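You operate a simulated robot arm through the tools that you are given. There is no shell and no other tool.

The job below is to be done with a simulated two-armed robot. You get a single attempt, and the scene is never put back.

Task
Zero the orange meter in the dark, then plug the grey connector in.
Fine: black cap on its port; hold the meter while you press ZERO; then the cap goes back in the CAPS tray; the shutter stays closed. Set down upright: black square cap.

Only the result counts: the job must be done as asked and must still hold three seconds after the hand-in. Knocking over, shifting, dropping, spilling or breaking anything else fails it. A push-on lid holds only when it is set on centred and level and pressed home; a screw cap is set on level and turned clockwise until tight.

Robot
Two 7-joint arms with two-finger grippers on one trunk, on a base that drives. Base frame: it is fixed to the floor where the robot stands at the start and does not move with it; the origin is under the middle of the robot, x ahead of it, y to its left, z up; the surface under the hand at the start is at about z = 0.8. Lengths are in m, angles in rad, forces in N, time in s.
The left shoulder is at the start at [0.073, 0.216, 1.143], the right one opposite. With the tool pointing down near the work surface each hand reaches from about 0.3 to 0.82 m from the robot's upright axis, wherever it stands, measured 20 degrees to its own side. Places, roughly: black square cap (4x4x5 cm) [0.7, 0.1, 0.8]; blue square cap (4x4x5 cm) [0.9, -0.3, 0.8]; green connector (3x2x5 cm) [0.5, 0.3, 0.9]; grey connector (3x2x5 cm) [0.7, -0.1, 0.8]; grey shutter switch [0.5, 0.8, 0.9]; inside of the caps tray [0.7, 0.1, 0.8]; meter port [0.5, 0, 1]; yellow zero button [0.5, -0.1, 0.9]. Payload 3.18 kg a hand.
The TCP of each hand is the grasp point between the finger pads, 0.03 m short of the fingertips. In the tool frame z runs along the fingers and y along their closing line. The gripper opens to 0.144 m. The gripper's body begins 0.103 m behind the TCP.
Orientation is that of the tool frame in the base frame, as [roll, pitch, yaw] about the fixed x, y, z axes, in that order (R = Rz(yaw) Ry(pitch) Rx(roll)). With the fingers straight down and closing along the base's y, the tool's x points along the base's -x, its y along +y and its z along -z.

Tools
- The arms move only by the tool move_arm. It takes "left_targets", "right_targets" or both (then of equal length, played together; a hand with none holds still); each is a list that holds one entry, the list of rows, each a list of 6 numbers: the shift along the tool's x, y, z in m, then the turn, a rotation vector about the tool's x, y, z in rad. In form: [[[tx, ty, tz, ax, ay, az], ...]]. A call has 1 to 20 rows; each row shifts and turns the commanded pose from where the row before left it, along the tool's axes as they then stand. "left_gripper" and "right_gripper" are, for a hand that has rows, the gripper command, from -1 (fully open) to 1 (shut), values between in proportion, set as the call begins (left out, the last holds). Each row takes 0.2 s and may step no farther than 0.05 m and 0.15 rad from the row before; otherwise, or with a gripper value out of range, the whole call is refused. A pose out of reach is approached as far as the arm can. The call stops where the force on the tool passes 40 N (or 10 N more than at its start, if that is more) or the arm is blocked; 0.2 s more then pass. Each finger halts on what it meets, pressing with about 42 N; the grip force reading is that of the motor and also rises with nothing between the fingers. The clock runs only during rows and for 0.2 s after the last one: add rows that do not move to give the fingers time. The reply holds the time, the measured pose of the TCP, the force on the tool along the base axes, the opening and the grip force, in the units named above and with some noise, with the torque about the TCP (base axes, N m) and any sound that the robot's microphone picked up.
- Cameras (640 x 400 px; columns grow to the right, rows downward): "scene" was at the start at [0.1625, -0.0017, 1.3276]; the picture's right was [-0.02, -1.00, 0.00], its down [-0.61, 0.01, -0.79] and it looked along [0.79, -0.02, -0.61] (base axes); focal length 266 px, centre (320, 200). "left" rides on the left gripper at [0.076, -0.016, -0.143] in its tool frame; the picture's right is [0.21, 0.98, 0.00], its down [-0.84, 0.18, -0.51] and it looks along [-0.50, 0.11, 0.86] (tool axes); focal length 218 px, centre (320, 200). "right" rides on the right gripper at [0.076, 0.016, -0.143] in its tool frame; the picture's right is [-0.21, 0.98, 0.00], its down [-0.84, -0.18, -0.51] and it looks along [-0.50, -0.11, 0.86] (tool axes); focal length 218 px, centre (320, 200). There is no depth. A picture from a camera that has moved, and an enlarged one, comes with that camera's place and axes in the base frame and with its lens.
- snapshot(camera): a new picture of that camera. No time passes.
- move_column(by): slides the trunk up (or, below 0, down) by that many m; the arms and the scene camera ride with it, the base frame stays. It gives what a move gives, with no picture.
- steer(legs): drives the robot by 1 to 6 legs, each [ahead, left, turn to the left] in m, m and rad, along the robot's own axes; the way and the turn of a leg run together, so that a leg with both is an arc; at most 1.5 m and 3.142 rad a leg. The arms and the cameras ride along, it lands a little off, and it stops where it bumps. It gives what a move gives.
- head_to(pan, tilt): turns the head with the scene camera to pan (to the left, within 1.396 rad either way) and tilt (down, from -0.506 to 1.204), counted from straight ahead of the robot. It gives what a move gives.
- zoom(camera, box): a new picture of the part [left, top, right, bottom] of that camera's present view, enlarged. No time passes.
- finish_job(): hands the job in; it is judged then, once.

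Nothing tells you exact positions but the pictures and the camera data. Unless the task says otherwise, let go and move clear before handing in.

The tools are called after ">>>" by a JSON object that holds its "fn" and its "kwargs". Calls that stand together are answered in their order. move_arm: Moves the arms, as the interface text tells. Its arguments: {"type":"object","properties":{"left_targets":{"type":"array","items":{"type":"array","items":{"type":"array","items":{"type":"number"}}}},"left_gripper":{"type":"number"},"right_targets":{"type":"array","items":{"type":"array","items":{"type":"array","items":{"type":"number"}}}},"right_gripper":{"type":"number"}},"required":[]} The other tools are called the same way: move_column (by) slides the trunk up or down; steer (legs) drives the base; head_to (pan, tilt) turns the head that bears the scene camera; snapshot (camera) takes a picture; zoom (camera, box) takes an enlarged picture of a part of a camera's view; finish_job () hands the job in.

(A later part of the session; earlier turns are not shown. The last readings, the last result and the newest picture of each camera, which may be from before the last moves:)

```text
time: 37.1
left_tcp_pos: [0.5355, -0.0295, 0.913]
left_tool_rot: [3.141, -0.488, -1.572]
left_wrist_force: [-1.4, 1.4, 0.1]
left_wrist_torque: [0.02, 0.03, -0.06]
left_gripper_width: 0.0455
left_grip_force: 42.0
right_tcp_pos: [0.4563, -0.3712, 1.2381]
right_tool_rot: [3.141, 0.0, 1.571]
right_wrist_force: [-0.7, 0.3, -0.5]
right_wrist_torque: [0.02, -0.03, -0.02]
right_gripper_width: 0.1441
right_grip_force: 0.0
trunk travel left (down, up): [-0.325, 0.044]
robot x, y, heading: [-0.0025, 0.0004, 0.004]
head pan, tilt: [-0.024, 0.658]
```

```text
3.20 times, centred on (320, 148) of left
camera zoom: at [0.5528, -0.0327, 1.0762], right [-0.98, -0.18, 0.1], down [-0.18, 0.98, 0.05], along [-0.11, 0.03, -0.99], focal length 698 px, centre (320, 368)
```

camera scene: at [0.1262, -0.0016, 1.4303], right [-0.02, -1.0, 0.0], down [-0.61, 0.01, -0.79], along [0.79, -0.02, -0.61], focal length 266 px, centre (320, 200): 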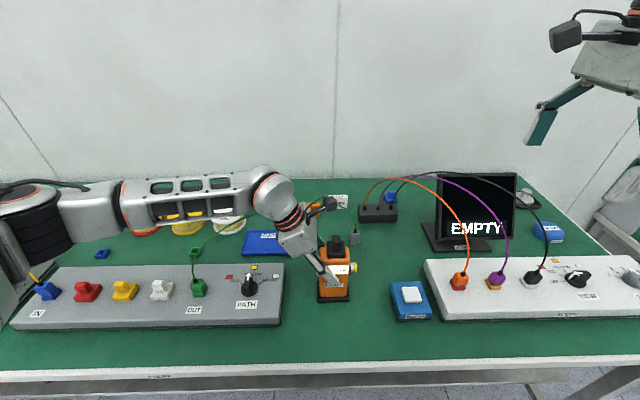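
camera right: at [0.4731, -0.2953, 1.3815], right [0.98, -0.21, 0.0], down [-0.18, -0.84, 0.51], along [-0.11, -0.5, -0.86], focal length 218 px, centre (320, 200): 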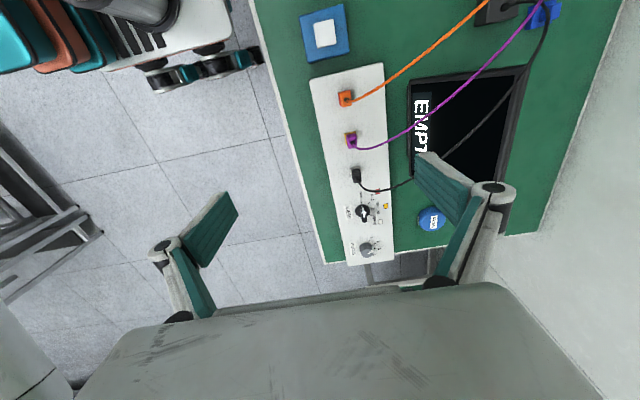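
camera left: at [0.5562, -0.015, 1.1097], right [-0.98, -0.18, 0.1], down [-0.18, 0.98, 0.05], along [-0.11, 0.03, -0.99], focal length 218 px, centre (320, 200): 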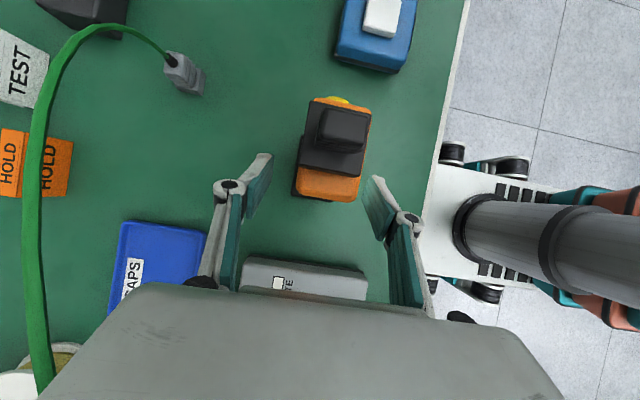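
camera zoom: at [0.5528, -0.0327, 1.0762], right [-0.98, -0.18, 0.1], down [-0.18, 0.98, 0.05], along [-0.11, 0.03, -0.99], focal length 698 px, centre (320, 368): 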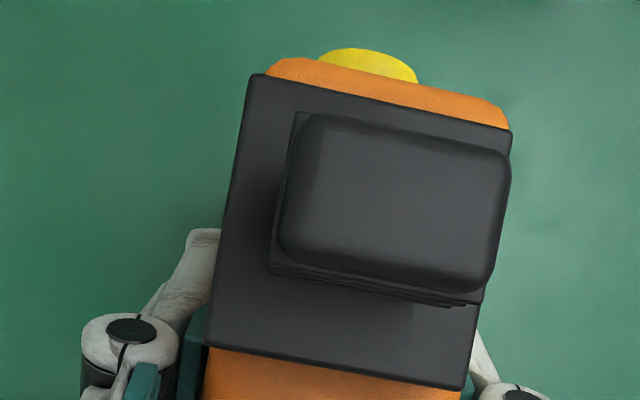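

The meter is held firmly (45 mm, 42 N) and hasn't shifted. Now I'll close the right gripper and tilt that hand 45° so its fingertips face the yellow ZERO button at about (0.538, -0.098, 0.90).

>>> {"fn": "move_arm", "kwargs": {"right_targets": [[[0, 0, 0, 0, 0.131, 0], [0, 0, 0, 0, 0.131, 0], [0, 0, 0, 0, 0.131, 0], [0, 0, 0, 0, 0.131, 0], [0, 0, 0, 0, 0.131, 0], [0, 0, 0, 0, 0.1304, 0], [0, 0, 0, 0, 0, 0]]], "right_gripper": 1}}

>>> {"fn": "snapshot", "kwargs": {"camera": "scene"}}

>>> {"fn": "snapshot", "kwargs": {"camera": "right"}}

```text
time: 38.7
left_tcp_pos: [0.5364, -0.0328, 0.9138]
left_tool_rot: [3.14, -0.488, -1.574]
left_wrist_force: [-0.6, 1.5, 0.2]
left_wrist_torque: [0.04, -0.01, 0.07]
left_gripper_width: 0.0454
left_grip_force: 42.1
right_tcp_pos: [0.457, -0.3723, 1.2386]
right_tool_rot: [3.141, -0.788, 1.572]
right_wrist_force: [0.0, 0.4, 0.0]
right_wrist_torque: [0.01, -0.03, 0.0]
right_gripper_width: 0.0
right_grip_force: 30.8
trunk travel left (down, up): [-0.325, 0.044]
robot x, y, heading: [-0.0006, -0.0031, 0.003]
head pan, tilt: [-0.024, 0.658]
```

```text
taken
camera scene: at [0.1265, -0.0014, 1.4303], right [-0.02, -1.0, 0.0], down [-0.61, 0.01, -0.79], along [0.79, -0.02, -0.61], focal length 266 px, centre (320, 200)
```

scene: 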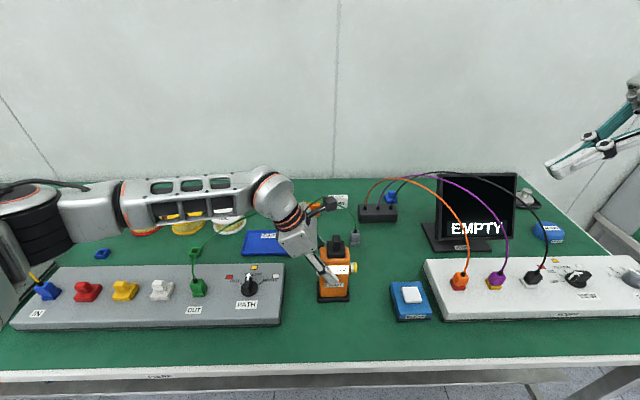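

```text
taken
camera right: at [0.4734, -0.4194, 1.3941], right [0.98, -0.15, -0.15], down [-0.18, -0.95, -0.24], along [-0.11, 0.26, -0.96], focal length 218 px, centre (320, 200)
```

right: 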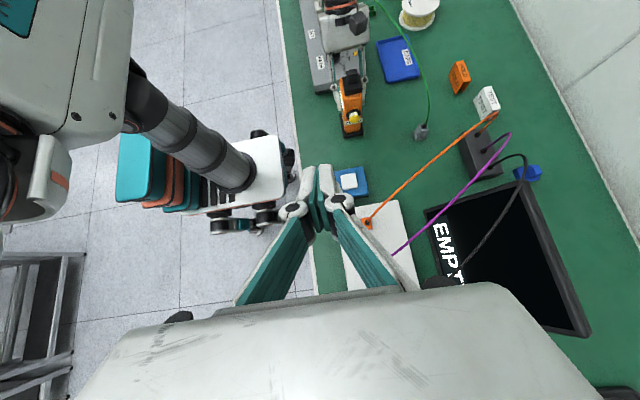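

The hand is tilted well. I'll bring it near the button, stopping about 7 cm short for a check.

>>> {"fn": "move_arm", "kwargs": {"right_targets": [[[-0.00673, 0.01157, 0.04147, 0, 0, 0], [-0.00673, 0.01157, 0.04147, 0, 0, 0], [-0.00673, 0.01157, 0.04147, 0, 0, 0], [-0.00673, 0.01157, 0.04147, 0, 0, 0], [-0.00673, 0.01157, 0.04147, 0, 0, 0], [-0.00673, 0.01157, 0.04147, 0, 0, 0], [-0.00673, 0.01157, 0.04147, 0, 0, 0], [0, 0, 0, 0, 0, 0]]]}}

>>> {"fn": "snapshot", "kwargs": {"camera": "scene"}}

>>> {"fn": "snapshot", "kwargs": {"camera": "right"}}

```text
time: 40.5
left_tcp_pos: [0.5365, -0.0316, 0.9144]
left_tool_rot: [3.14, -0.488, -1.573]
left_wrist_force: [-0.2, 0.5, 0.4]
left_wrist_torque: [-0.05, 0.05, -0.06]
left_gripper_width: 0.0454
left_grip_force: 42.1
right_tcp_pos: [0.5396, -0.1936, 1.0037]
right_tool_rot: [-3.141, -0.786, 1.571]
right_wrist_force: [-0.7, -0.2, 0.3]
right_wrist_torque: [-0.03, -0.01, 0.01]
right_gripper_width: 0.0
right_grip_force: 30.9
trunk travel left (down, up): [-0.325, 0.044]
robot x, y, heading: [0.0024, -0.0011, 0.0]
head pan, tilt: [-0.024, 0.658]
```

```text
taken
camera scene: at [0.1263, -0.0021, 1.4303], right [-0.02, -1.0, 0.0], down [-0.61, 0.01, -0.79], along [0.79, -0.02, -0.61], focal length 266 px, centre (320, 200)
```

scene: 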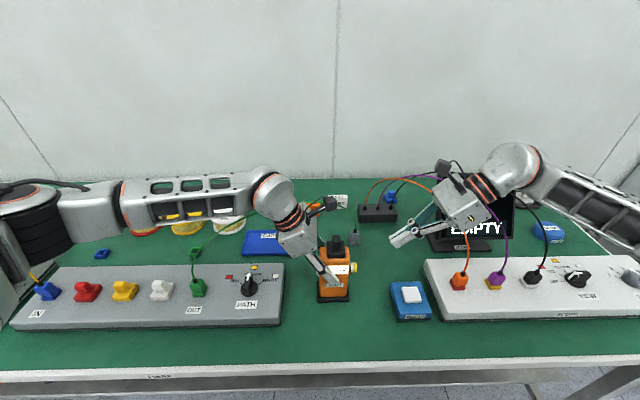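

```text
taken
camera right: at [0.5562, -0.2421, 1.1587], right [0.98, -0.15, -0.15], down [-0.18, -0.95, -0.24], along [-0.11, 0.26, -0.96], focal length 218 px, centre (320, 200)
```

right: 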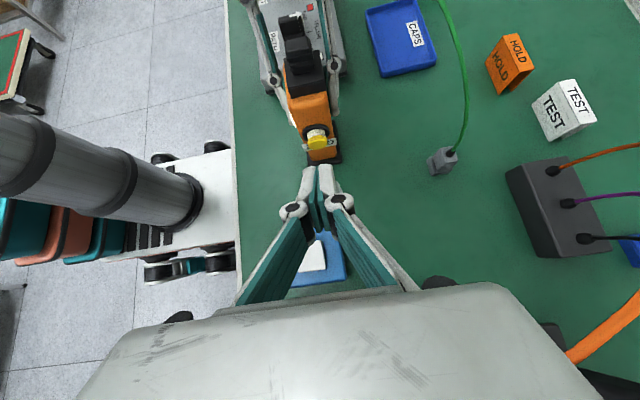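

The fingertips line up with the button in x. I'll lower to button height, about 4 cm away from it.

>>> {"fn": "move_arm", "kwargs": {"right_targets": [[[-0.0168, -0.0008, 0.0255, 0, 0, 0], [-0.0168, -0.0008, 0.0255, 0, 0, 0], [-0.0168, 0, 0.0255, 0, 0, 0], [0, 0, 0, 0, 0, 0]]]}}

>>> {"fn": "zoom", "kwargs": {"camera": "scene", "box": [300, 200, 440, 310]}}

>>> {"fn": "zoom", "kwargs": {"camera": "right", "box": [260, 100, 380, 200]}}

```text
time: 41.5
left_tcp_pos: [0.5373, -0.0316, 0.9145]
left_tool_rot: [3.14, -0.488, -1.572]
left_wrist_force: [-0.8, 0.4, 0.4]
left_wrist_torque: [0.03, -0.06, 0.07]
left_gripper_width: 0.0457
left_grip_force: 42.2
right_tcp_pos: [0.5362, -0.1801, 0.9113]
right_tool_rot: [3.141, -0.785, 1.571]
right_wrist_force: [0.3, 0.6, 0.0]
right_wrist_torque: [0.01, -0.02, 0.04]
right_gripper_width: 0.0
right_grip_force: 30.9
trunk travel left (down, up): [-0.325, 0.044]
robot x, y, heading: [-0.0012, 0.0053, 0.001]
head pan, tilt: [-0.024, 0.658]
```

```text
3.64 times, centred on (370, 255) of scene
camera zoom: at [0.1264, -0.0017, 1.4303], right [-0.02, -1.0, 0.0], down [-0.61, 0.01, -0.79], along [0.79, -0.02, -0.61], focal length 968 px, centre (138, 0)
```

zoom: 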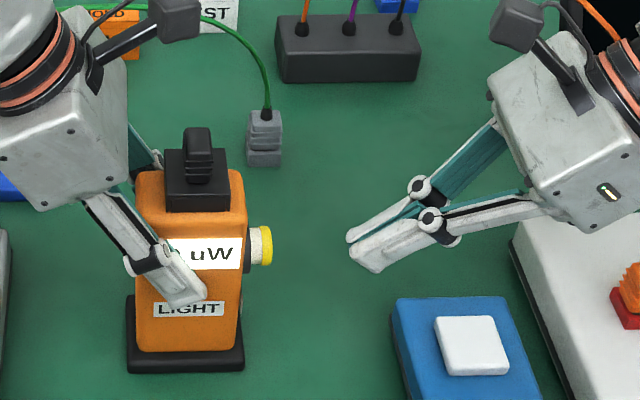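

```text
4.00 times, centred on (320, 150) of right
camera zoom: at [0.5528, -0.2271, 1.0668], right [0.98, -0.15, -0.15], down [-0.18, -0.95, -0.24], along [-0.11, 0.26, -0.96], focal length 873 px, centre (320, 400)
```

zoom: 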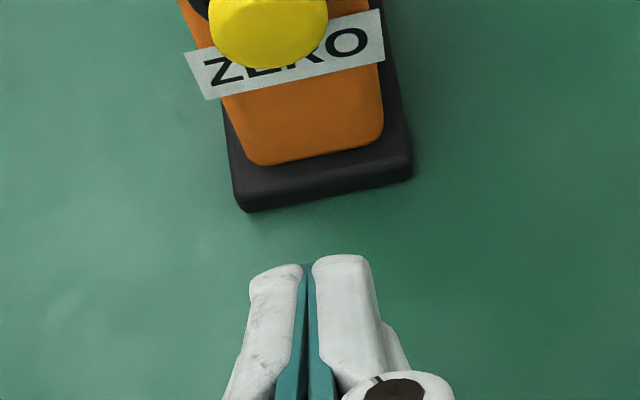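

Height and x alignment look right. I'll move in along +y and press the button slowly with force monitoring.

>>> {"fn": "move_arm", "kwargs": {"right_targets": [[[0.0106, 0, 0.0106, 0, 0, 0], [0.0106, 0, 0.0106, 0, 0, 0], [0.0071, 0, 0.0071, 0, 0, 0], [0, 0, 0, 0, 0, 0]]]}}

>>> {"fn": "zoom", "kwargs": {"camera": "scene", "box": [310, 210, 400, 300]}}

>>> {"fn": "zoom", "kwargs": {"camera": "right", "box": [260, 100, 380, 200]}}

```text
time: 42.5
left_tcp_pos: [0.5365, -0.0319, 0.9146]
left_tool_rot: [3.14, -0.49, -1.572]
left_wrist_force: [0.2, -1.0, -0.5]
left_wrist_torque: [0.01, 0.02, -0.02]
left_gripper_width: 0.0455
left_grip_force: 41.7
right_tcp_pos: [0.5358, -0.1421, 0.9124]
right_tool_rot: [-3.14, -0.787, 1.571]
right_wrist_force: [-1.3, -0.7, -0.1]
right_wrist_torque: [0.03, 0.01, -0.03]
right_gripper_width: 0.0
right_grip_force: 30.7
trunk travel left (down, up): [-0.325, 0.044]
robot x, y, heading: [0.0032, -0.0028, -0.003]
head pan, tilt: [-0.024, 0.658]
```

```text
4.44 times, centred on (355, 255) of scene
camera zoom: at [0.1264, -0.0017, 1.4303], right [-0.02, -1.0, 0.0], down [-0.61, 0.01, -0.79], along [0.79, -0.02, -0.61], focal length 1183 px, centre (164, -44)
```

zoom: 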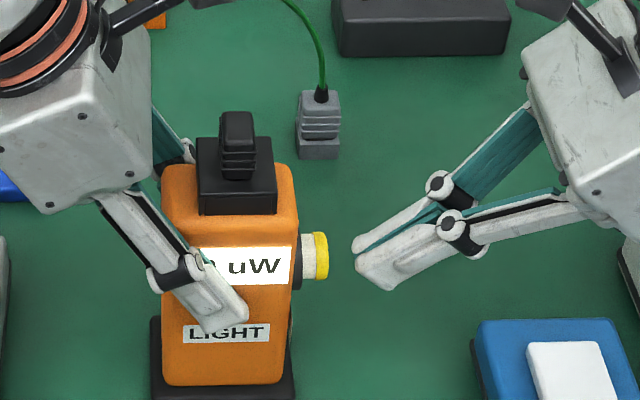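

```text
4.00 times, centred on (320, 150) of right
camera zoom: at [0.5526, -0.1899, 1.0674], right [0.98, -0.15, -0.15], down [-0.18, -0.95, -0.24], along [-0.11, 0.26, -0.96], focal length 873 px, centre (320, 400)
```

zoom: 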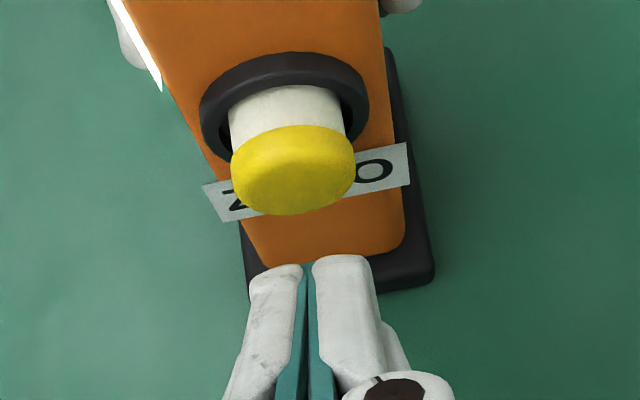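

The tips are just short of the button and aligned. I'll press in small steps.

>>> {"fn": "move_arm", "kwargs": {"right_targets": [[[0.00283, 0, 0.00283, 0, 0, 0], [0.00283, 0, 0.00283, 0, 0, 0], [0.00212, 0, 0.00212, 0, 0, 0], [0.00212, 0, 0.00212, 0, 0, 0], [0.00212, 0, 0.00212, 0, 0, 0], [0.00212, 0, 0.00212, 0, 0, 0], [0, 0, 0, 0, 0, 0]]]}}

>>> {"fn": "zoom", "kwargs": {"camera": "scene", "box": [310, 210, 400, 300]}}

>>> {"fn": "zoom", "kwargs": {"camera": "right", "box": [260, 100, 380, 200]}}

```text
time: 44.1
left_tcp_pos: [0.5365, -0.0317, 0.9147]
left_tool_rot: [3.14, -0.489, -1.572]
left_wrist_force: [-0.5, 1.5, -0.2]
left_wrist_torque: [-0.05, 0.02, -0.03]
left_gripper_width: 0.0452
left_grip_force: 41.4
right_tcp_pos: [0.5355, -0.1216, 0.9099]
right_tool_rot: [-3.141, -0.785, 1.571]
right_wrist_force: [-1.4, -2.2, -0.5]
right_wrist_torque: [-0.02, -0.01, -0.02]
right_gripper_width: 0.0059
right_grip_force: 30.7
trunk travel left (down, up): [-0.325, 0.044]
robot x, y, heading: [0.0011, 0.0014, -0.001]
head pan, tilt: [-0.024, 0.658]
heard: click
```

```text
4.44 times, centred on (355, 255) of scene
camera zoom: at [0.1264, -0.0017, 1.4303], right [-0.02, -1.0, 0.0], down [-0.61, 0.01, -0.79], along [0.79, -0.02, -0.61], focal length 1183 px, centre (164, -44)
```

zoom: 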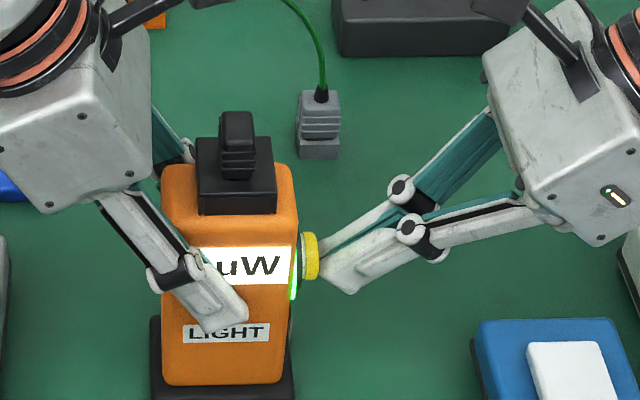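

```text
4.00 times, centred on (320, 150) of right
camera zoom: at [0.5522, -0.1694, 1.0653], right [0.98, -0.15, -0.15], down [-0.18, -0.95, -0.24], along [-0.11, 0.26, -0.96], focal length 873 px, centre (320, 400)
```

zoom: 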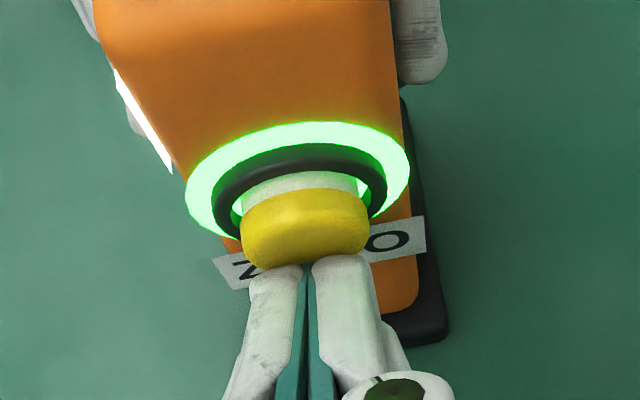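

There was a click and a green ring lit around the button. I'll back the right hand off along -y and check the display.

>>> {"fn": "move_arm", "kwargs": {"right_targets": [[[0, 0, 0, 0, 0, 0], [-0.005, 0, -0.005, 0, 0, 0], [-0.014, 0, -0.014, 0, 0, 0], [-0.028, 0, -0.028, 0, 0, 0], [0, 0, -0.045, 0, 0, 0], [0, 0, -0.045, 0, 0, 0], [0, 0, 0, 0, 0, 0]]]}}

>>> {"fn": "zoom", "kwargs": {"camera": "scene", "box": [310, 210, 400, 300]}}

>>> {"fn": "snapshot", "kwargs": {"camera": "scene"}}

```text
time: 45.7
left_tcp_pos: [0.5371, -0.0312, 0.9152]
left_tool_rot: [3.141, -0.49, -1.574]
left_wrist_force: [0.1, -0.6, -0.3]
left_wrist_torque: [0.05, 0.0, -0.02]
left_gripper_width: 0.0454
left_grip_force: 42.3
right_tcp_pos: [0.5327, -0.254, 0.9733]
right_tool_rot: [-3.142, -0.784, 1.572]
right_wrist_force: [-0.6, 0.3, -0.4]
right_wrist_torque: [-0.02, -0.01, 0.05]
right_gripper_width: 0.0002
right_grip_force: 30.5
trunk travel left (down, up): [-0.325, 0.044]
robot x, y, heading: [0.0004, 0.0028, -0.003]
head pan, tilt: [-0.024, 0.658]
```

```text
4.44 times, centred on (355, 255) of scene
camera zoom: at [0.1265, -0.0014, 1.4303], right [-0.02, -1.0, 0.0], down [-0.61, 0.01, -0.79], along [0.79, -0.02, -0.61], focal length 1183 px, centre (164, -44)
```

zoom: 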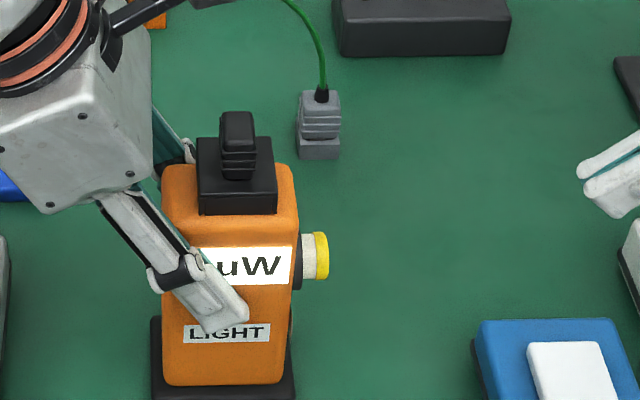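

```text
taken
camera scene: at [0.1265, -0.0014, 1.4303], right [-0.02, -1.0, 0.0], down [-0.61, 0.01, -0.79], along [0.79, -0.02, -0.61], focal length 266 px, centre (320, 200)
```

scene: 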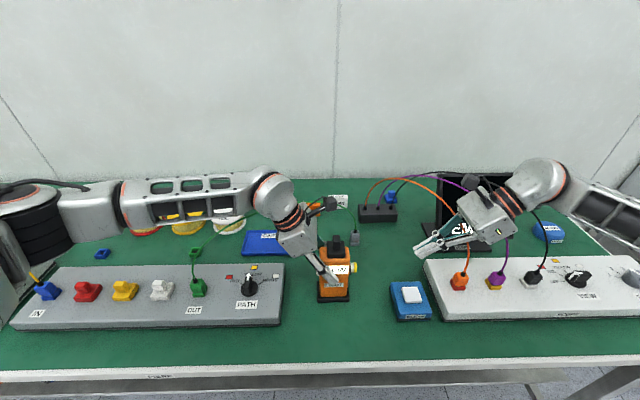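

Zeroing appears done. Next I'll release the meter with the left hand and back out along the fingers.

>>> {"fn": "move_arm", "kwargs": {"left_targets": [[[0, 0, 0, 0, 0, 0], [0, 0, 0, 0, 0, 0]]], "left_gripper": -0.1}}

>>> {"fn": "move_arm", "kwargs": {"left_targets": [[[0, 0, -0.02, 0, 0, 0], [0, 0, -0.035, 0, 0, 0], [0, 0, -0.04, 0, 0, 0], [0, 0, -0.035, 0, 0, 0], [0, 0, 0, 0, 0, 0]]]}}

>>> {"fn": "zoom", "kwargs": {"camera": "scene", "box": [290, 215, 400, 305]}}

```text
time: 46.3
left_tcp_pos: [0.5375, -0.0316, 0.915]
left_tool_rot: [-3.141, -0.488, -1.572]
left_wrist_force: [-0.5, 0.6, -0.5]
left_wrist_torque: [0.03, -0.01, 0.01]
left_gripper_width: 0.0789
left_grip_force: 0.0
right_tcp_pos: [0.5321, -0.2532, 0.9749]
right_tool_rot: [3.141, -0.786, 1.57]
right_wrist_force: [0.0, 0.4, 0.0]
right_wrist_torque: [-0.01, 0.0, 0.03]
right_gripper_width: 0.0
right_grip_force: 30.4
trunk travel left (down, up): [-0.325, 0.044]
robot x, y, heading: [0.0005, 0.0015, 0.005]
head pan, tilt: [-0.024, 0.658]
```

```text
time: 47.5
left_tcp_pos: [0.5358, 0.0328, 1.0279]
left_tool_rot: [3.14, -0.488, -1.57]
left_wrist_force: [0.4, 0.5, 0.1]
left_wrist_torque: [0.02, 0.02, -0.01]
left_gripper_width: 0.0792
left_grip_force: 0.0
right_tcp_pos: [0.5327, -0.254, 0.974]
right_tool_rot: [-3.141, -0.787, 1.572]
right_wrist_force: [0.0, 0.4, 1.1]
right_wrist_torque: [0.0, -0.02, 0.02]
right_gripper_width: 0.0001
right_grip_force: 31.2
trunk travel left (down, up): [-0.325, 0.044]
robot x, y, heading: [-0.0024, 0.0015, 0.001]
head pan, tilt: [-0.024, 0.658]
```

```text
4.44 times, centred on (345, 260) of scene
camera zoom: at [0.1265, -0.002, 1.4303], right [-0.02, -1.0, 0.0], down [-0.61, 0.01, -0.79], along [0.79, -0.02, -0.61], focal length 1183 px, centre (209, -67)
```

zoom: 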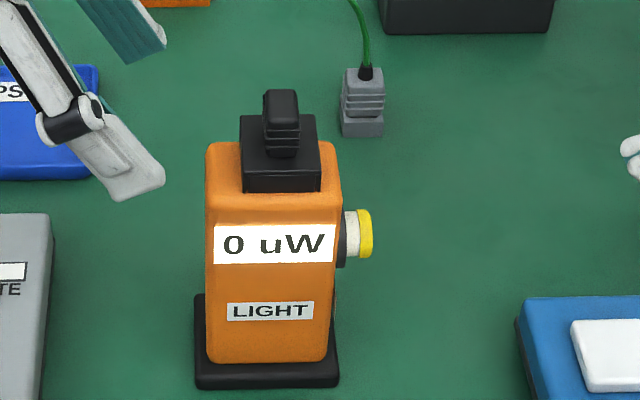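

The display reads 0 uW. Now I'll raise the left hand, level it and turn it back to fingers closing along y above the cap.

>>> {"fn": "move_arm", "kwargs": {"left_targets": [[[0.0225, 0, -0.0324, 0, 0, 0], [0.0225, 0, -0.0324, 0, 0, 0], [0.0225, 0, -0.0324, 0, 0, 0], [0.0225, 0, -0.0324, 0, 0, 0], [0, 0, 0, 0, -0.122, 0], [0, 0, 0, 0, -0.122, 0], [0, 0, 0, 0, -0.122, 0], [0, 0, 0, 0, -0.122, 0], [0, 0, 0, 0, 0, 0]]], "left_gripper": 0.3}}

>>> {"fn": "move_arm", "kwargs": {"left_targets": [[[0, 0, 0, 0, 0, 0.14], [0, 0, 0, 0, 0, 0.14], [0, 0, 0, 0, 0, 0.14], [0, 0, 0, 0, 0, 0.14], [0, 0, 0, 0, 0, 0.14], [0, 0, 0, 0, 0, 0.14], [0, 0, 0, 0, 0, 0.14], [0, 0, 0, 0, 0, 0.14], [0, 0, 0, 0, 0, 0.14], [0, 0, 0, 0, 0, 0.14], [0, 0, 0, 0, 0, 0.14], [0, 0, 0, 0, 0, 0.03], [0, 0, 0, 0, 0, 0]]]}}

>>> {"fn": "snapshot", "kwargs": {"camera": "scene"}}

>>> {"fn": "snapshot", "kwargs": {"camera": "left"}}

```text
time: 49.5
left_tcp_pos: [0.5375, 0.0115, 1.1851]
left_tool_rot: [3.14, -0.001, -1.573]
left_wrist_force: [1.0, 0.6, 1.0]
left_wrist_torque: [-0.02, 0.01, 0.0]
left_gripper_width: 0.0505
left_grip_force: 0.0
right_tcp_pos: [0.5329, -0.2519, 0.9747]
right_tool_rot: [3.141, -0.787, 1.572]
right_wrist_force: [0.0, 0.5, -0.8]
right_wrist_torque: [-0.02, -0.04, 0.0]
right_gripper_width: 0.0
right_grip_force: 30.1
trunk travel left (down, up): [-0.325, 0.044]
robot x, y, heading: [-0.0038, 0.0004, 0.005]
head pan, tilt: [-0.024, 0.658]
```

```text
time: 52.3
left_tcp_pos: [0.5381, 0.0109, 1.1864]
left_tool_rot: [-3.141, -0.003, 3.141]
left_wrist_force: [0.2, -0.1, 0.4]
left_wrist_torque: [0.02, 0.02, -0.02]
left_gripper_width: 0.0503
left_grip_force: 0.1
right_tcp_pos: [0.5325, -0.2536, 0.9747]
right_tool_rot: [-3.141, -0.785, 1.571]
right_wrist_force: [0.0, 0.1, 0.4]
right_wrist_torque: [0.02, 0.02, -0.01]
right_gripper_width: 0.0002
right_grip_force: 30.6
trunk travel left (down, up): [-0.325, 0.044]
robot x, y, heading: [0.0001, -0.0031, 0.004]
head pan, tilt: [-0.024, 0.658]
```

```text
taken
camera scene: at [0.1262, -0.0017, 1.4303], right [-0.02, -1.0, 0.0], down [-0.61, 0.01, -0.79], along [0.79, -0.02, -0.61], focal length 266 px, centre (320, 200)
```

scene: 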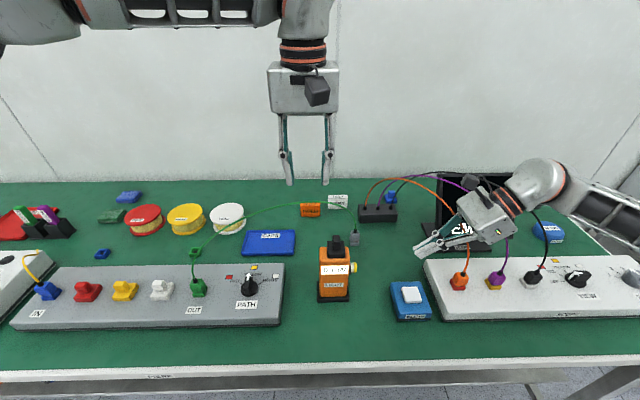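

```text
taken
camera left: at [0.4602, -0.0058, 1.3284], right [-0.21, 0.98, 0.0], down [0.84, 0.18, 0.51], along [0.5, 0.1, -0.86], focal length 218 px, centre (320, 200)
```

left: 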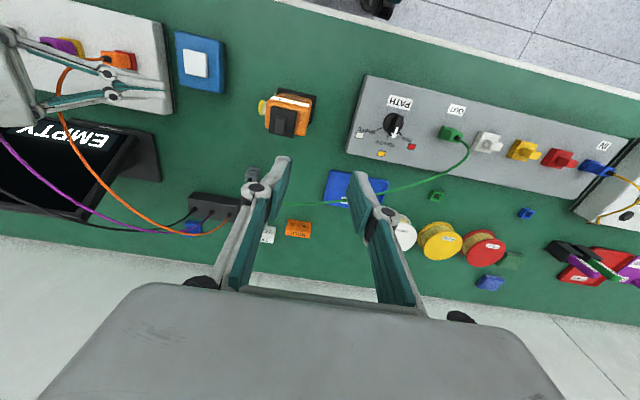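

The hand is level again. I'll move over the knob and lower to just above it.

>>> {"fn": "move_arm", "kwargs": {"left_targets": [[[0.0015, -0.0282, 0, 0, 0, 0], [0, -0.0282, 0, 0, 0, 0], [0, 0, 0.04, 0, 0, 0], [0, 0, 0.04, 0, 0, 0], [0, 0, 0.04, 0, 0, 0], [0, 0, 0, 0, 0, 0]]]}}

>>> {"fn": "zoom", "kwargs": {"camera": "scene", "box": [300, 205, 376, 275]}}

>>> {"fn": "zoom", "kwargs": {"camera": "left", "box": [260, 100, 380, 220]}}

```text
time: 53.7
left_tcp_pos: [0.5321, -0.0485, 1.0668]
left_tool_rot: [-3.141, 0.001, 3.14]
left_wrist_force: [-1.1, -1.0, -0.5]
left_wrist_torque: [-0.01, 0.01, -0.01]
left_gripper_width: 0.0501
left_grip_force: 0.0
right_tcp_pos: [0.5323, -0.252, 0.9741]
right_tool_rot: [3.141, -0.785, 1.572]
right_wrist_force: [0.3, 0.0, -0.5]
right_wrist_torque: [0.03, 0.01, -0.03]
right_gripper_width: 0.0
right_grip_force: 31.4
trunk travel left (down, up): [-0.325, 0.044]
robot x, y, heading: [-0.0005, 0.0017, -0.001]
head pan, tilt: [-0.024, 0.658]
```

```text
5.71 times, centred on (338, 240) of scene
camera zoom: at [0.1257, -0.0017, 1.4304], right [-0.02, -1.0, 0.0], down [-0.61, 0.01, -0.79], along [0.79, -0.02, -0.61], focal length 1521 px, centre (217, -29)
```

zoom: 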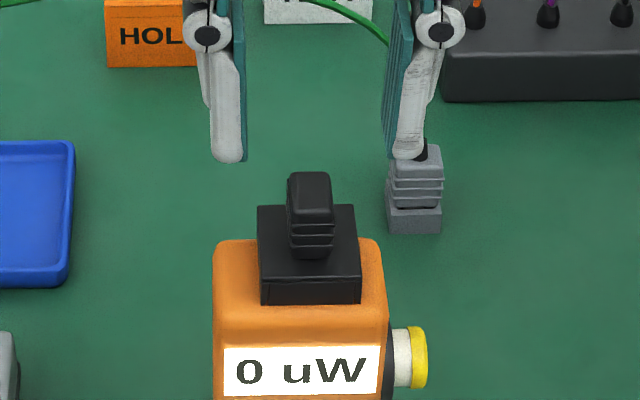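

```text
3.33 times, centred on (320, 160) of left
camera zoom: at [0.4563, -0.0647, 1.21], right [-0.21, 0.98, 0.0], down [0.84, 0.18, 0.51], along [0.5, 0.1, -0.86], focal length 728 px, centre (320, 333)
```

zoom: 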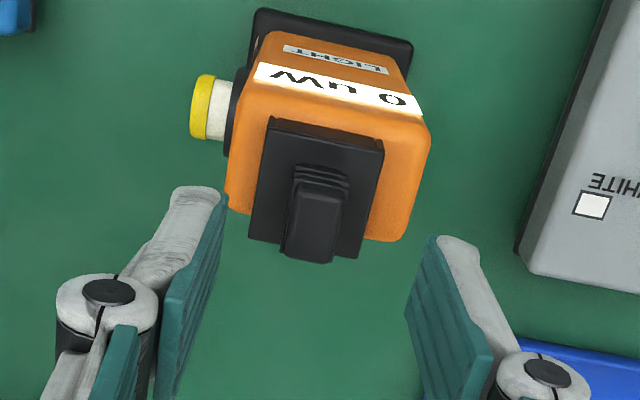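

The knob is 3 mm ahead in x and otherwise centred. I'll descend around it and grip.

>>> {"fn": "move_arm", "kwargs": {"left_targets": [[[-0.003, -0.0005, 0.02, 0, 0, 0], [0, 0, 0.02, 0, 0, 0], [0, 0, 0.012, 0, 0, 0], [0, 0, 0.005, 0, 0, 0], [0, 0, 0, 0, 0, 0]]]}}

>>> {"fn": "move_arm", "kwargs": {"left_targets": [[[0, 0, 0, 0, 0, 0], [0, 0, 0, 0, 0, 0], [0, 0, 0, 0, 0, 0]]], "left_gripper": 1}}

>>> {"fn": "zoom", "kwargs": {"camera": "scene", "box": [300, 205, 376, 305]}}

>>> {"fn": "zoom", "kwargs": {"camera": "left", "box": [260, 100, 380, 220]}}

```text
time: 54.9
left_tcp_pos: [0.5386, -0.0471, 1.0085]
left_tool_rot: [-3.14, -0.002, 3.138]
left_wrist_force: [-0.1, -0.9, -0.7]
left_wrist_torque: [-0.02, -0.02, 0.01]
left_gripper_width: 0.0505
left_grip_force: 0.0
right_tcp_pos: [0.5316, -0.2532, 0.975]
right_tool_rot: [-3.141, -0.785, 1.572]
right_wrist_force: [0.0, -0.4, 0.0]
right_wrist_torque: [0.02, -0.02, -0.02]
right_gripper_width: 0.0
right_grip_force: 30.9
trunk travel left (down, up): [-0.325, 0.044]
robot x, y, heading: [0.0026, -0.0039, -0.002]
head pan, tilt: [-0.024, 0.658]
```

```text
time: 55.7
left_tcp_pos: [0.5374, -0.0474, 1.0095]
left_tool_rot: [-3.14, -0.001, 3.14]
left_wrist_force: [-0.1, 0.3, 0.1]
left_wrist_torque: [-0.01, 0.02, 0.03]
left_gripper_width: 0.0141
left_grip_force: 41.6
right_tcp_pos: [0.5321, -0.2533, 0.9735]
right_tool_rot: [-3.141, -0.786, 1.572]
right_wrist_force: [0.1, -1.1, 0.2]
right_wrist_torque: [0.0, -0.03, 0.02]
right_gripper_width: 0.0002
right_grip_force: 30.4
trunk travel left (down, up): [-0.325, 0.044]
robot x, y, heading: [-0.0001, -0.0041, 0.003]
head pan, tilt: [-0.024, 0.658]
```

```text
4.00 times, centred on (338, 255) of scene
camera zoom: at [0.1262, -0.0017, 1.4303], right [-0.02, -1.0, 0.0], down [-0.61, 0.01, -0.79], along [0.79, -0.02, -0.61], focal length 1064 px, centre (248, -20)
```

zoom: 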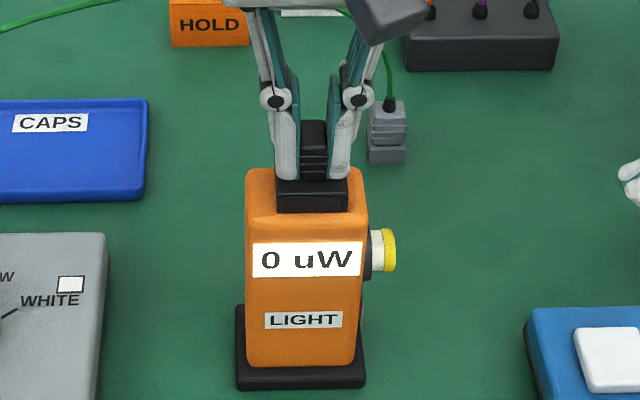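

```text
3.33 times, centred on (320, 160) of left
camera zoom: at [0.4616, -0.0644, 1.1519], right [-0.21, 0.98, 0.0], down [0.84, 0.18, 0.51], along [0.5, 0.1, -0.86], focal length 728 px, centre (320, 333)
```

zoom: 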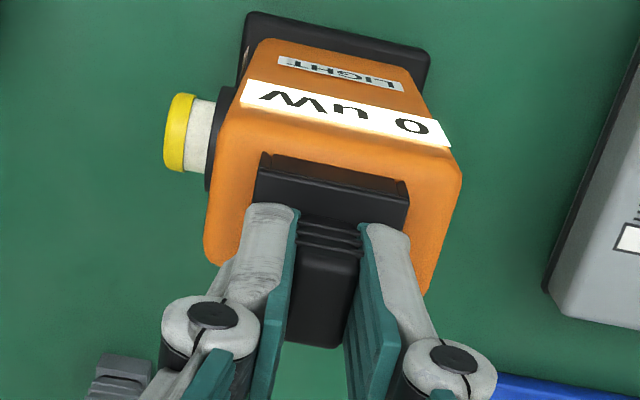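

The knob is gripped. I'll pull up very gently, a few millimetres, watching the force and whether the meter stays put.

>>> {"fn": "move_arm", "kwargs": {"left_targets": [[[0, 0, -0.001, 0, 0, 0], [0, 0, -0.001, 0, 0, 0], [0, 0, -0.001, 0, 0, 0], [0, 0, 0, 0, 0, 0]]]}}

>>> {"fn": "zoom", "kwargs": {"camera": "scene", "box": [300, 205, 376, 305]}}

```text
time: 56.7
left_tcp_pos: [0.5379, -0.0471, 1.0119]
left_tool_rot: [-3.141, 0.0, 3.139]
left_wrist_force: [-1.1, -0.2, 0.4]
left_wrist_torque: [-0.04, -0.01, -0.01]
left_gripper_width: 0.0145
left_grip_force: 42.3
right_tcp_pos: [0.5322, -0.2527, 0.9748]
right_tool_rot: [-3.142, -0.785, 1.57]
right_wrist_force: [-0.3, 0.5, 0.6]
right_wrist_torque: [-0.02, -0.01, -0.03]
right_gripper_width: 0.0001
right_grip_force: 30.6
trunk travel left (down, up): [-0.325, 0.044]
robot x, y, heading: [-0.0004, 0.003, -0.002]
head pan, tilt: [-0.024, 0.658]
```

```text
4.00 times, centred on (338, 255) of scene
camera zoom: at [0.1262, -0.0017, 1.4303], right [-0.02, -1.0, 0.0], down [-0.61, 0.01, -0.79], along [0.79, -0.02, -0.61], focal length 1064 px, centre (248, -20)
```

zoom: 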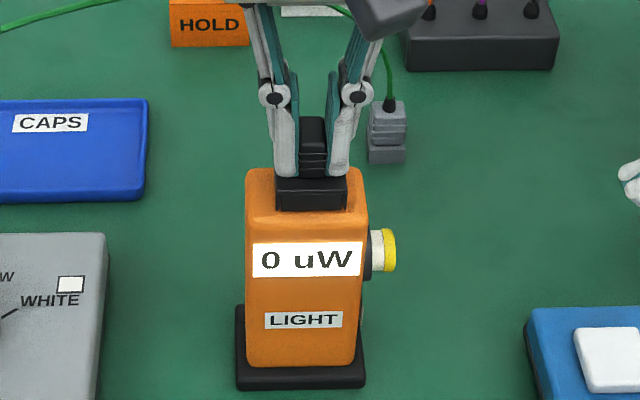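

The cap comes up without load and the meter isn't moving. I'll continue straight up off the port.

>>> {"fn": "move_arm", "kwargs": {"left_targets": [[[0, 0, -0.004, 0, 0, 0], [0, 0, -0.006, 0, 0, 0], [0, 0, -0.008, 0, 0, 0], [0, 0, -0.015, 0, 0, 0], [0, 0, -0.03, 0, 0, 0], [0, 0, -0.04, 0, 0, 0], [0, 0, -0.045, 0, 0, 0], [0, 0, 0, 0, 0, 0]]]}}

>>> {"fn": "snapshot", "kwargs": {"camera": "scene"}}

>>> {"fn": "zoom", "kwargs": {"camera": "scene", "box": [290, 165, 390, 305]}}

```text
time: 58.5
left_tcp_pos: [0.5389, -0.0477, 1.1614]
left_tool_rot: [-3.139, -0.002, 3.14]
left_wrist_force: [0.6, -0.4, 0.6]
left_wrist_torque: [-0.02, 0.01, 0.05]
left_gripper_width: 0.0146
left_grip_force: 42.1
right_tcp_pos: [0.5323, -0.2536, 0.9746]
right_tool_rot: [-3.14, -0.784, 1.571]
right_wrist_force: [-0.6, -0.2, -0.2]
right_wrist_torque: [0.0, -0.01, 0.01]
right_gripper_width: 0.0
right_grip_force: 30.5
trunk travel left (down, up): [-0.325, 0.044]
robot x, y, heading: [-0.0035, -0.0008, 0.001]
head pan, tilt: [-0.024, 0.658]
```

```text
taken
camera scene: at [0.1268, -0.0015, 1.4302], right [-0.02, -1.0, 0.0], down [-0.61, 0.01, -0.79], along [0.79, -0.02, -0.61], focal length 266 px, centre (320, 200)
```

scene: 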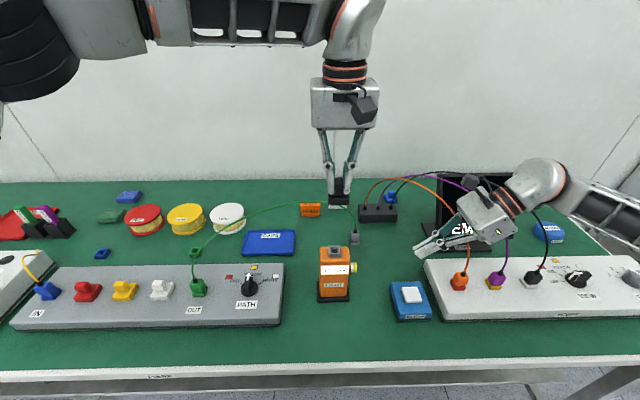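

```text
2.86 times, centred on (340, 235) of scene
camera zoom: at [0.1268, -0.0015, 1.4302], right [-0.02, -1.0, 0.0], down [-0.61, 0.01, -0.79], along [0.79, -0.02, -0.61], focal length 760 px, centre (263, 100)
```

zoom: 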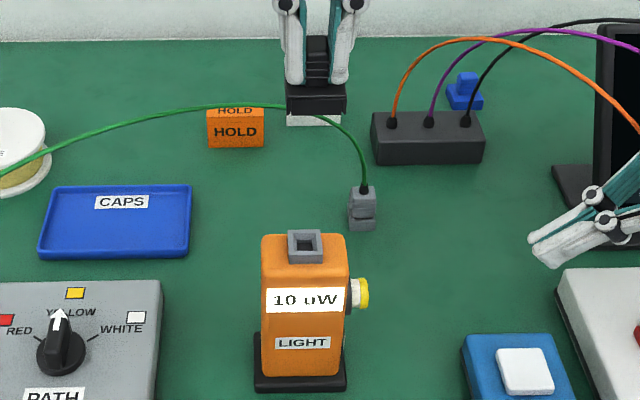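

The port is open again (10 uW of ambient light, as expected) and the cap is in hand above the cable. I'll carry it toward the tray.

>>> {"fn": "move_arm", "kwargs": {"left_targets": [[[-0.0235, 0.0313, 0, 0, 0, 0], [-0.0235, 0.0313, 0, 0, 0, 0], [-0.0235, 0.0313, 0, 0, 0, 0], [-0.0235, 0.0313, 0, 0, 0, 0], [-0.0235, 0.0313, 0, 0, 0, 0], [-0.0235, 0.0313, 0, 0, 0, 0], [0, 0, 0, 0, 0, 0]]]}}

>>> {"fn": "snapshot", "kwargs": {"camera": "scene"}}

>>> {"fn": "snapshot", "kwargs": {"camera": "left"}}

```text
time: 60.1
left_tcp_pos: [0.6481, 0.1039, 1.1586]
left_tool_rot: [-3.141, -0.002, 3.141]
left_wrist_force: [-0.9, 0.2, 0.9]
left_wrist_torque: [0.01, -0.02, 0.0]
left_gripper_width: 0.0146
left_grip_force: 42.2
left hand out of reach, approached as far as the arm can: row 5, 6
right_tcp_pos: [0.5331, -0.2529, 0.9742]
right_tool_rot: [3.141, -0.785, 1.569]
right_wrist_force: [-0.1, -0.2, -0.2]
right_wrist_torque: [0.01, 0.02, 0.01]
right_gripper_width: 0.0
right_grip_force: 30.4
trunk travel left (down, up): [-0.325, 0.044]
robot x, y, heading: [-0.002, 0.0034, -0.002]
head pan, tilt: [-0.024, 0.658]
```

```text
taken
camera scene: at [0.1264, -0.0014, 1.4303], right [-0.02, -1.0, 0.0], down [-0.61, 0.01, -0.79], along [0.79, -0.02, -0.61], focal length 266 px, centre (320, 200)
```

scene: 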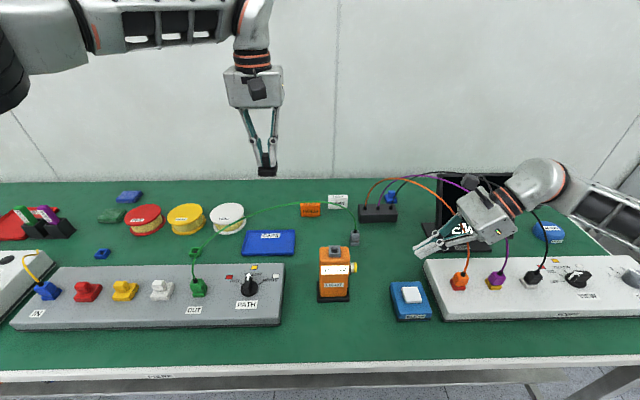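

```text
taken
camera left: at [0.5715, 0.087, 1.3012], right [-0.21, 0.98, 0.0], down [0.84, 0.18, 0.51], along [0.5, 0.1, -0.86], focal length 218 px, centre (320, 200)
```

left: 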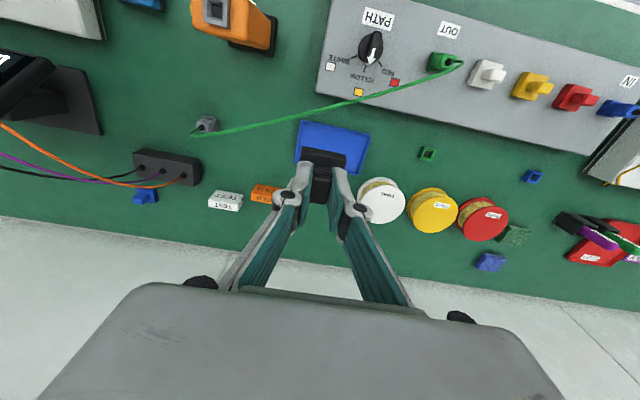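

The reach is limited at this wrist angle. I'll turn the left hand back to the orientation that reached the tray before, with fingers closing along x.

>>> {"fn": "move_arm", "kwargs": {"left_targets": [[[0, 0, 0, 0, 0, -0.14], [0, 0, 0, 0, 0, -0.14], [0, 0, 0, 0, 0, -0.14], [0, 0, 0, 0, 0, -0.14], [0, 0, 0, 0, 0, -0.14], [0, 0, 0, 0, 0, -0.14], [0, 0, 0, 0, 0, -0.14], [0, 0, 0, 0, 0, -0.14], [0, 0, 0, 0, 0, -0.14], [0, 0, 0, 0, 0, -0.14], [0, 0, 0, 0, 0, -0.14], [0, 0, 0, 0, 0, -0.03], [0, 0, 0, 0, 0, 0]]]}}

>>> {"fn": "snapshot", "kwargs": {"camera": "scene"}}

>>> {"fn": "snapshot", "kwargs": {"camera": "left"}}

```text
time: 62.9
left_tcp_pos: [0.6503, 0.1031, 1.1597]
left_tool_rot: [3.142, -0.003, -1.573]
left_wrist_force: [-0.3, 0.1, -0.9]
left_wrist_torque: [0.03, 0.0, -0.02]
left_gripper_width: 0.0143
left_grip_force: 41.9
right_tcp_pos: [0.5336, -0.254, 0.975]
right_tool_rot: [3.142, -0.786, 1.572]
right_wrist_force: [0.7, 0.4, -0.2]
right_wrist_torque: [-0.01, -0.01, -0.01]
right_gripper_width: 0.0
right_grip_force: 30.6
trunk travel left (down, up): [-0.325, 0.044]
robot x, y, heading: [-0.0022, 0.0023, -0.002]
head pan, tilt: [-0.024, 0.658]
```

```text
taken
camera scene: at [0.1262, -0.0017, 1.4303], right [-0.02, -1.0, 0.0], down [-0.61, 0.01, -0.79], along [0.79, -0.02, -0.61], focal length 266 px, centre (320, 200)
```

scene: 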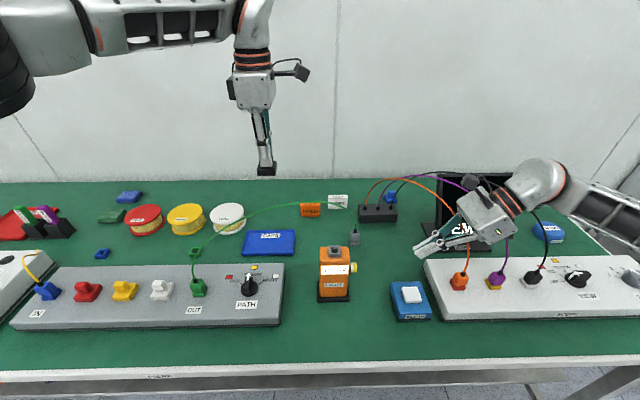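

```text
taken
camera left: at [0.6664, 0.0263, 1.3027], right [-0.98, -0.21, 0.0], down [-0.18, 0.84, 0.51], along [-0.11, 0.5, -0.86], focal length 218 px, centre (320, 200)
```

left: 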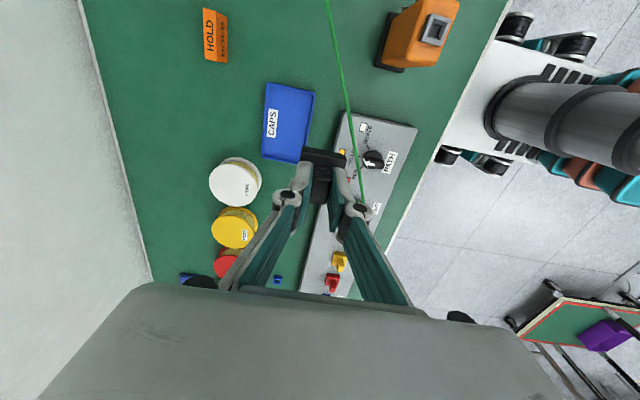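

Now I'll try extending to over the tray in this orientation.

>>> {"fn": "move_arm", "kwargs": {"left_targets": [[[-0.015, -0.02, 0, 0, 0, 0], [-0.015, -0.02, 0, 0, 0, 0], [-0.01, -0.02, 0, 0, 0, 0], [0, 0, 0, 0, 0, 0]]]}}

>>> {"fn": "snapshot", "kwargs": {"camera": "scene"}}

```text
time: 63.9
left_tcp_pos: [0.7118, 0.1468, 1.159]
left_tool_rot: [3.141, -0.002, -1.573]
left_wrist_force: [-0.7, 0.5, -0.5]
left_wrist_torque: [0.0, 0.03, 0.0]
left_gripper_width: 0.0143
left_grip_force: 42.0
right_tcp_pos: [0.5307, -0.2524, 0.9752]
right_tool_rot: [-3.141, -0.785, 1.57]
right_wrist_force: [-0.2, -0.2, -0.4]
right_wrist_torque: [-0.03, -0.04, 0.03]
right_gripper_width: 0.0001
right_grip_force: 30.4
trunk travel left (down, up): [-0.325, 0.044]
robot x, y, heading: [0.0015, 0.0016, 0.0]
head pan, tilt: [-0.024, 0.658]
```

```text
taken
camera scene: at [0.1256, -0.001, 1.4304], right [-0.02, -1.0, 0.0], down [-0.61, 0.01, -0.79], along [0.79, -0.02, -0.61], focal length 266 px, centre (320, 200)
```

scene: 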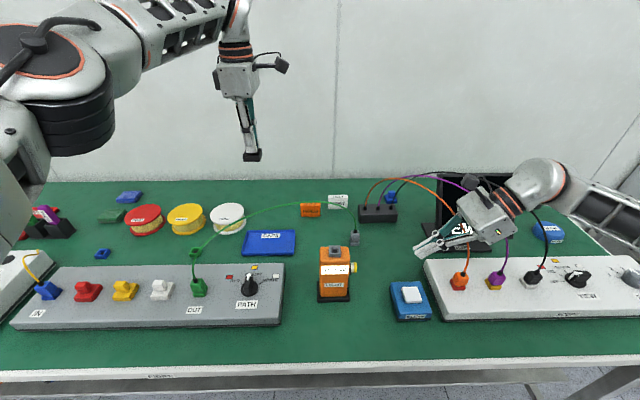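

It reaches now. I'll lower toward the tray, pausing about 5 cm above it.

>>> {"fn": "move_arm", "kwargs": {"left_targets": [[[0, 0, 0.045, 0, 0, 0], [0, 0, 0.045, 0, 0, 0], [0.002, -0.003, 0.045, 0, 0, 0], [0.002, -0.003, 0.045, 0, 0, 0], [0.001, -0.002, 0.045, 0, 0, 0], [0, 0, 0.035, 0, 0, 0], [0, 0, 0, 0, 0, 0]]]}}

>>> {"fn": "snapshot", "kwargs": {"camera": "scene"}}

>>> {"fn": "snapshot", "kwargs": {"camera": "left"}}

>>> {"fn": "zoom", "kwargs": {"camera": "scene", "box": [222, 190, 322, 270]}}

```text
time: 65.5
left_tcp_pos: [0.718, 0.1374, 0.8977]
left_tool_rot: [3.141, -0.002, -1.572]
left_wrist_force: [-0.4, 0.3, 0.1]
left_wrist_torque: [0.02, 0.0, 0.0]
left_gripper_width: 0.0144
left_grip_force: 42.1
right_tcp_pos: [0.5326, -0.2528, 0.9736]
right_tool_rot: [3.141, -0.785, 1.572]
right_wrist_force: [0.1, -0.7, -1.2]
right_wrist_torque: [0.0, 0.02, 0.02]
right_gripper_width: 0.0
right_grip_force: 30.9
trunk travel left (down, up): [-0.325, 0.044]
robot x, y, heading: [0.0001, 0.0011, -0.002]
head pan, tilt: [-0.024, 0.658]
```

```text
taken
camera scene: at [0.1259, -0.0016, 1.4304], right [-0.02, -1.0, 0.0], down [-0.61, 0.01, -0.79], along [0.79, -0.02, -0.61], focal length 266 px, centre (320, 200)
```

scene: 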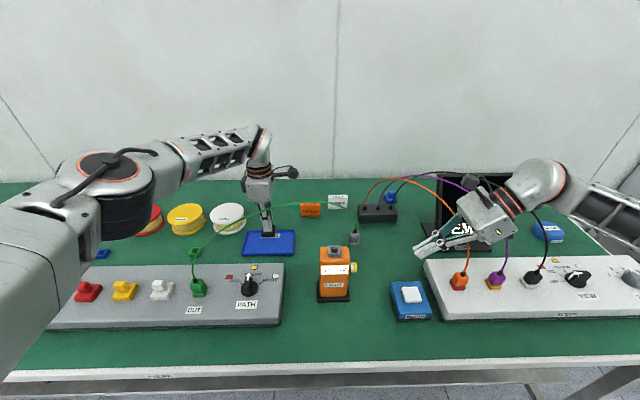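

```text
taken
camera left: at [0.7336, 0.0623, 1.041], right [-0.98, -0.21, 0.0], down [-0.18, 0.84, 0.51], along [-0.1, 0.5, -0.86], focal length 218 px, centre (320, 200)
```

left: 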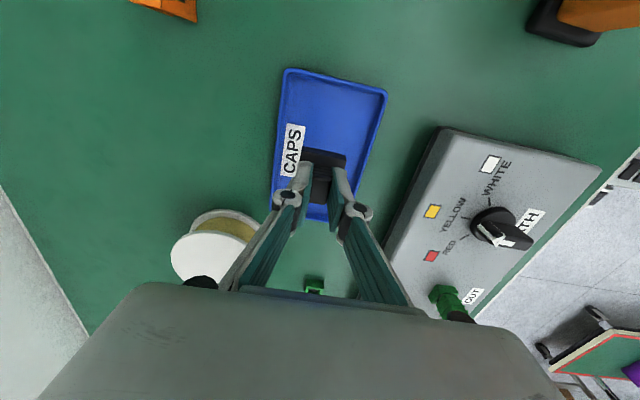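

```text
5.00 times, centred on (272, 230) of scene
camera zoom: at [0.1259, -0.0016, 1.4304], right [-0.02, -1.0, 0.0], down [-0.61, 0.01, -0.79], along [0.79, -0.02, -0.61], focal length 1331 px, centre (560, 50)
```

zoom: 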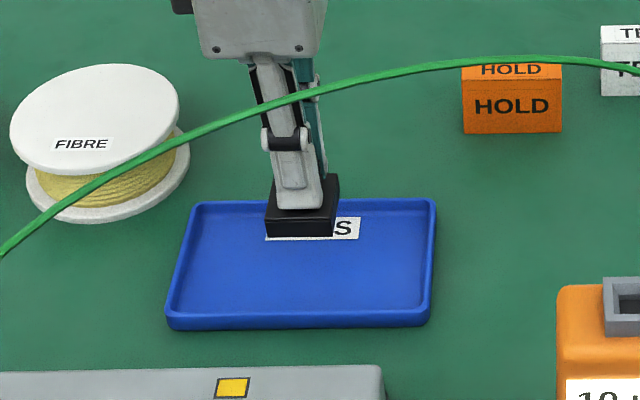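

The cap is over the middle of the tray. I'll lower the last 5 cm slowly until it touches the floor.

>>> {"fn": "move_arm", "kwargs": {"left_targets": [[[0, 0, 0.03, 0, 0, 0], [0, 0, 0.013, 0, 0, 0], [0, 0, 0.004, 0, 0, 0], [0, 0, 0.002, 0, 0, 0], [0, 0, 0, 0, 0, 0]]]}}

>>> {"fn": "zoom", "kwargs": {"camera": "scene", "box": [232, 210, 312, 265]}}

```text
time: 66.7
left_tcp_pos: [0.7175, 0.138, 0.8546]
left_tool_rot: [-3.135, -0.002, -1.573]
left_wrist_force: [-0.5, 1.3, 27.7]
left_wrist_torque: [0.1, 0.03, 0.03]
left_gripper_width: 0.0141
left_grip_force: 41.6
right_tcp_pos: [0.5308, -0.2521, 0.9764]
right_tool_rot: [3.138, -0.786, 1.573]
right_wrist_force: [0.8, -0.7, -0.3]
right_wrist_torque: [0.0, 0.03, -0.03]
right_gripper_width: 0.0
right_grip_force: 30.9
trunk travel left (down, up): [-0.325, 0.044]
robot x, y, heading: [-0.0004, 0.0025, -0.002]
head pan, tilt: [-0.024, 0.658]
```

```text
7.27 times, centred on (272, 238) of scene
camera zoom: at [0.1235, -0.002, 1.4309], right [-0.02, -1.0, 0.0], down [-0.61, 0.01, -0.79], along [0.79, -0.02, -0.61], focal length 1935 px, centre (669, -73)
```

zoom: 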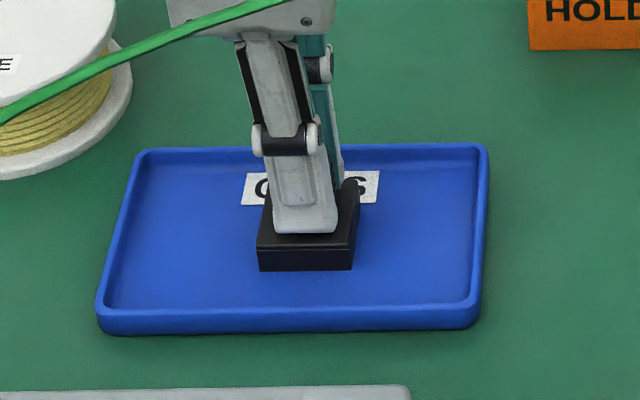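

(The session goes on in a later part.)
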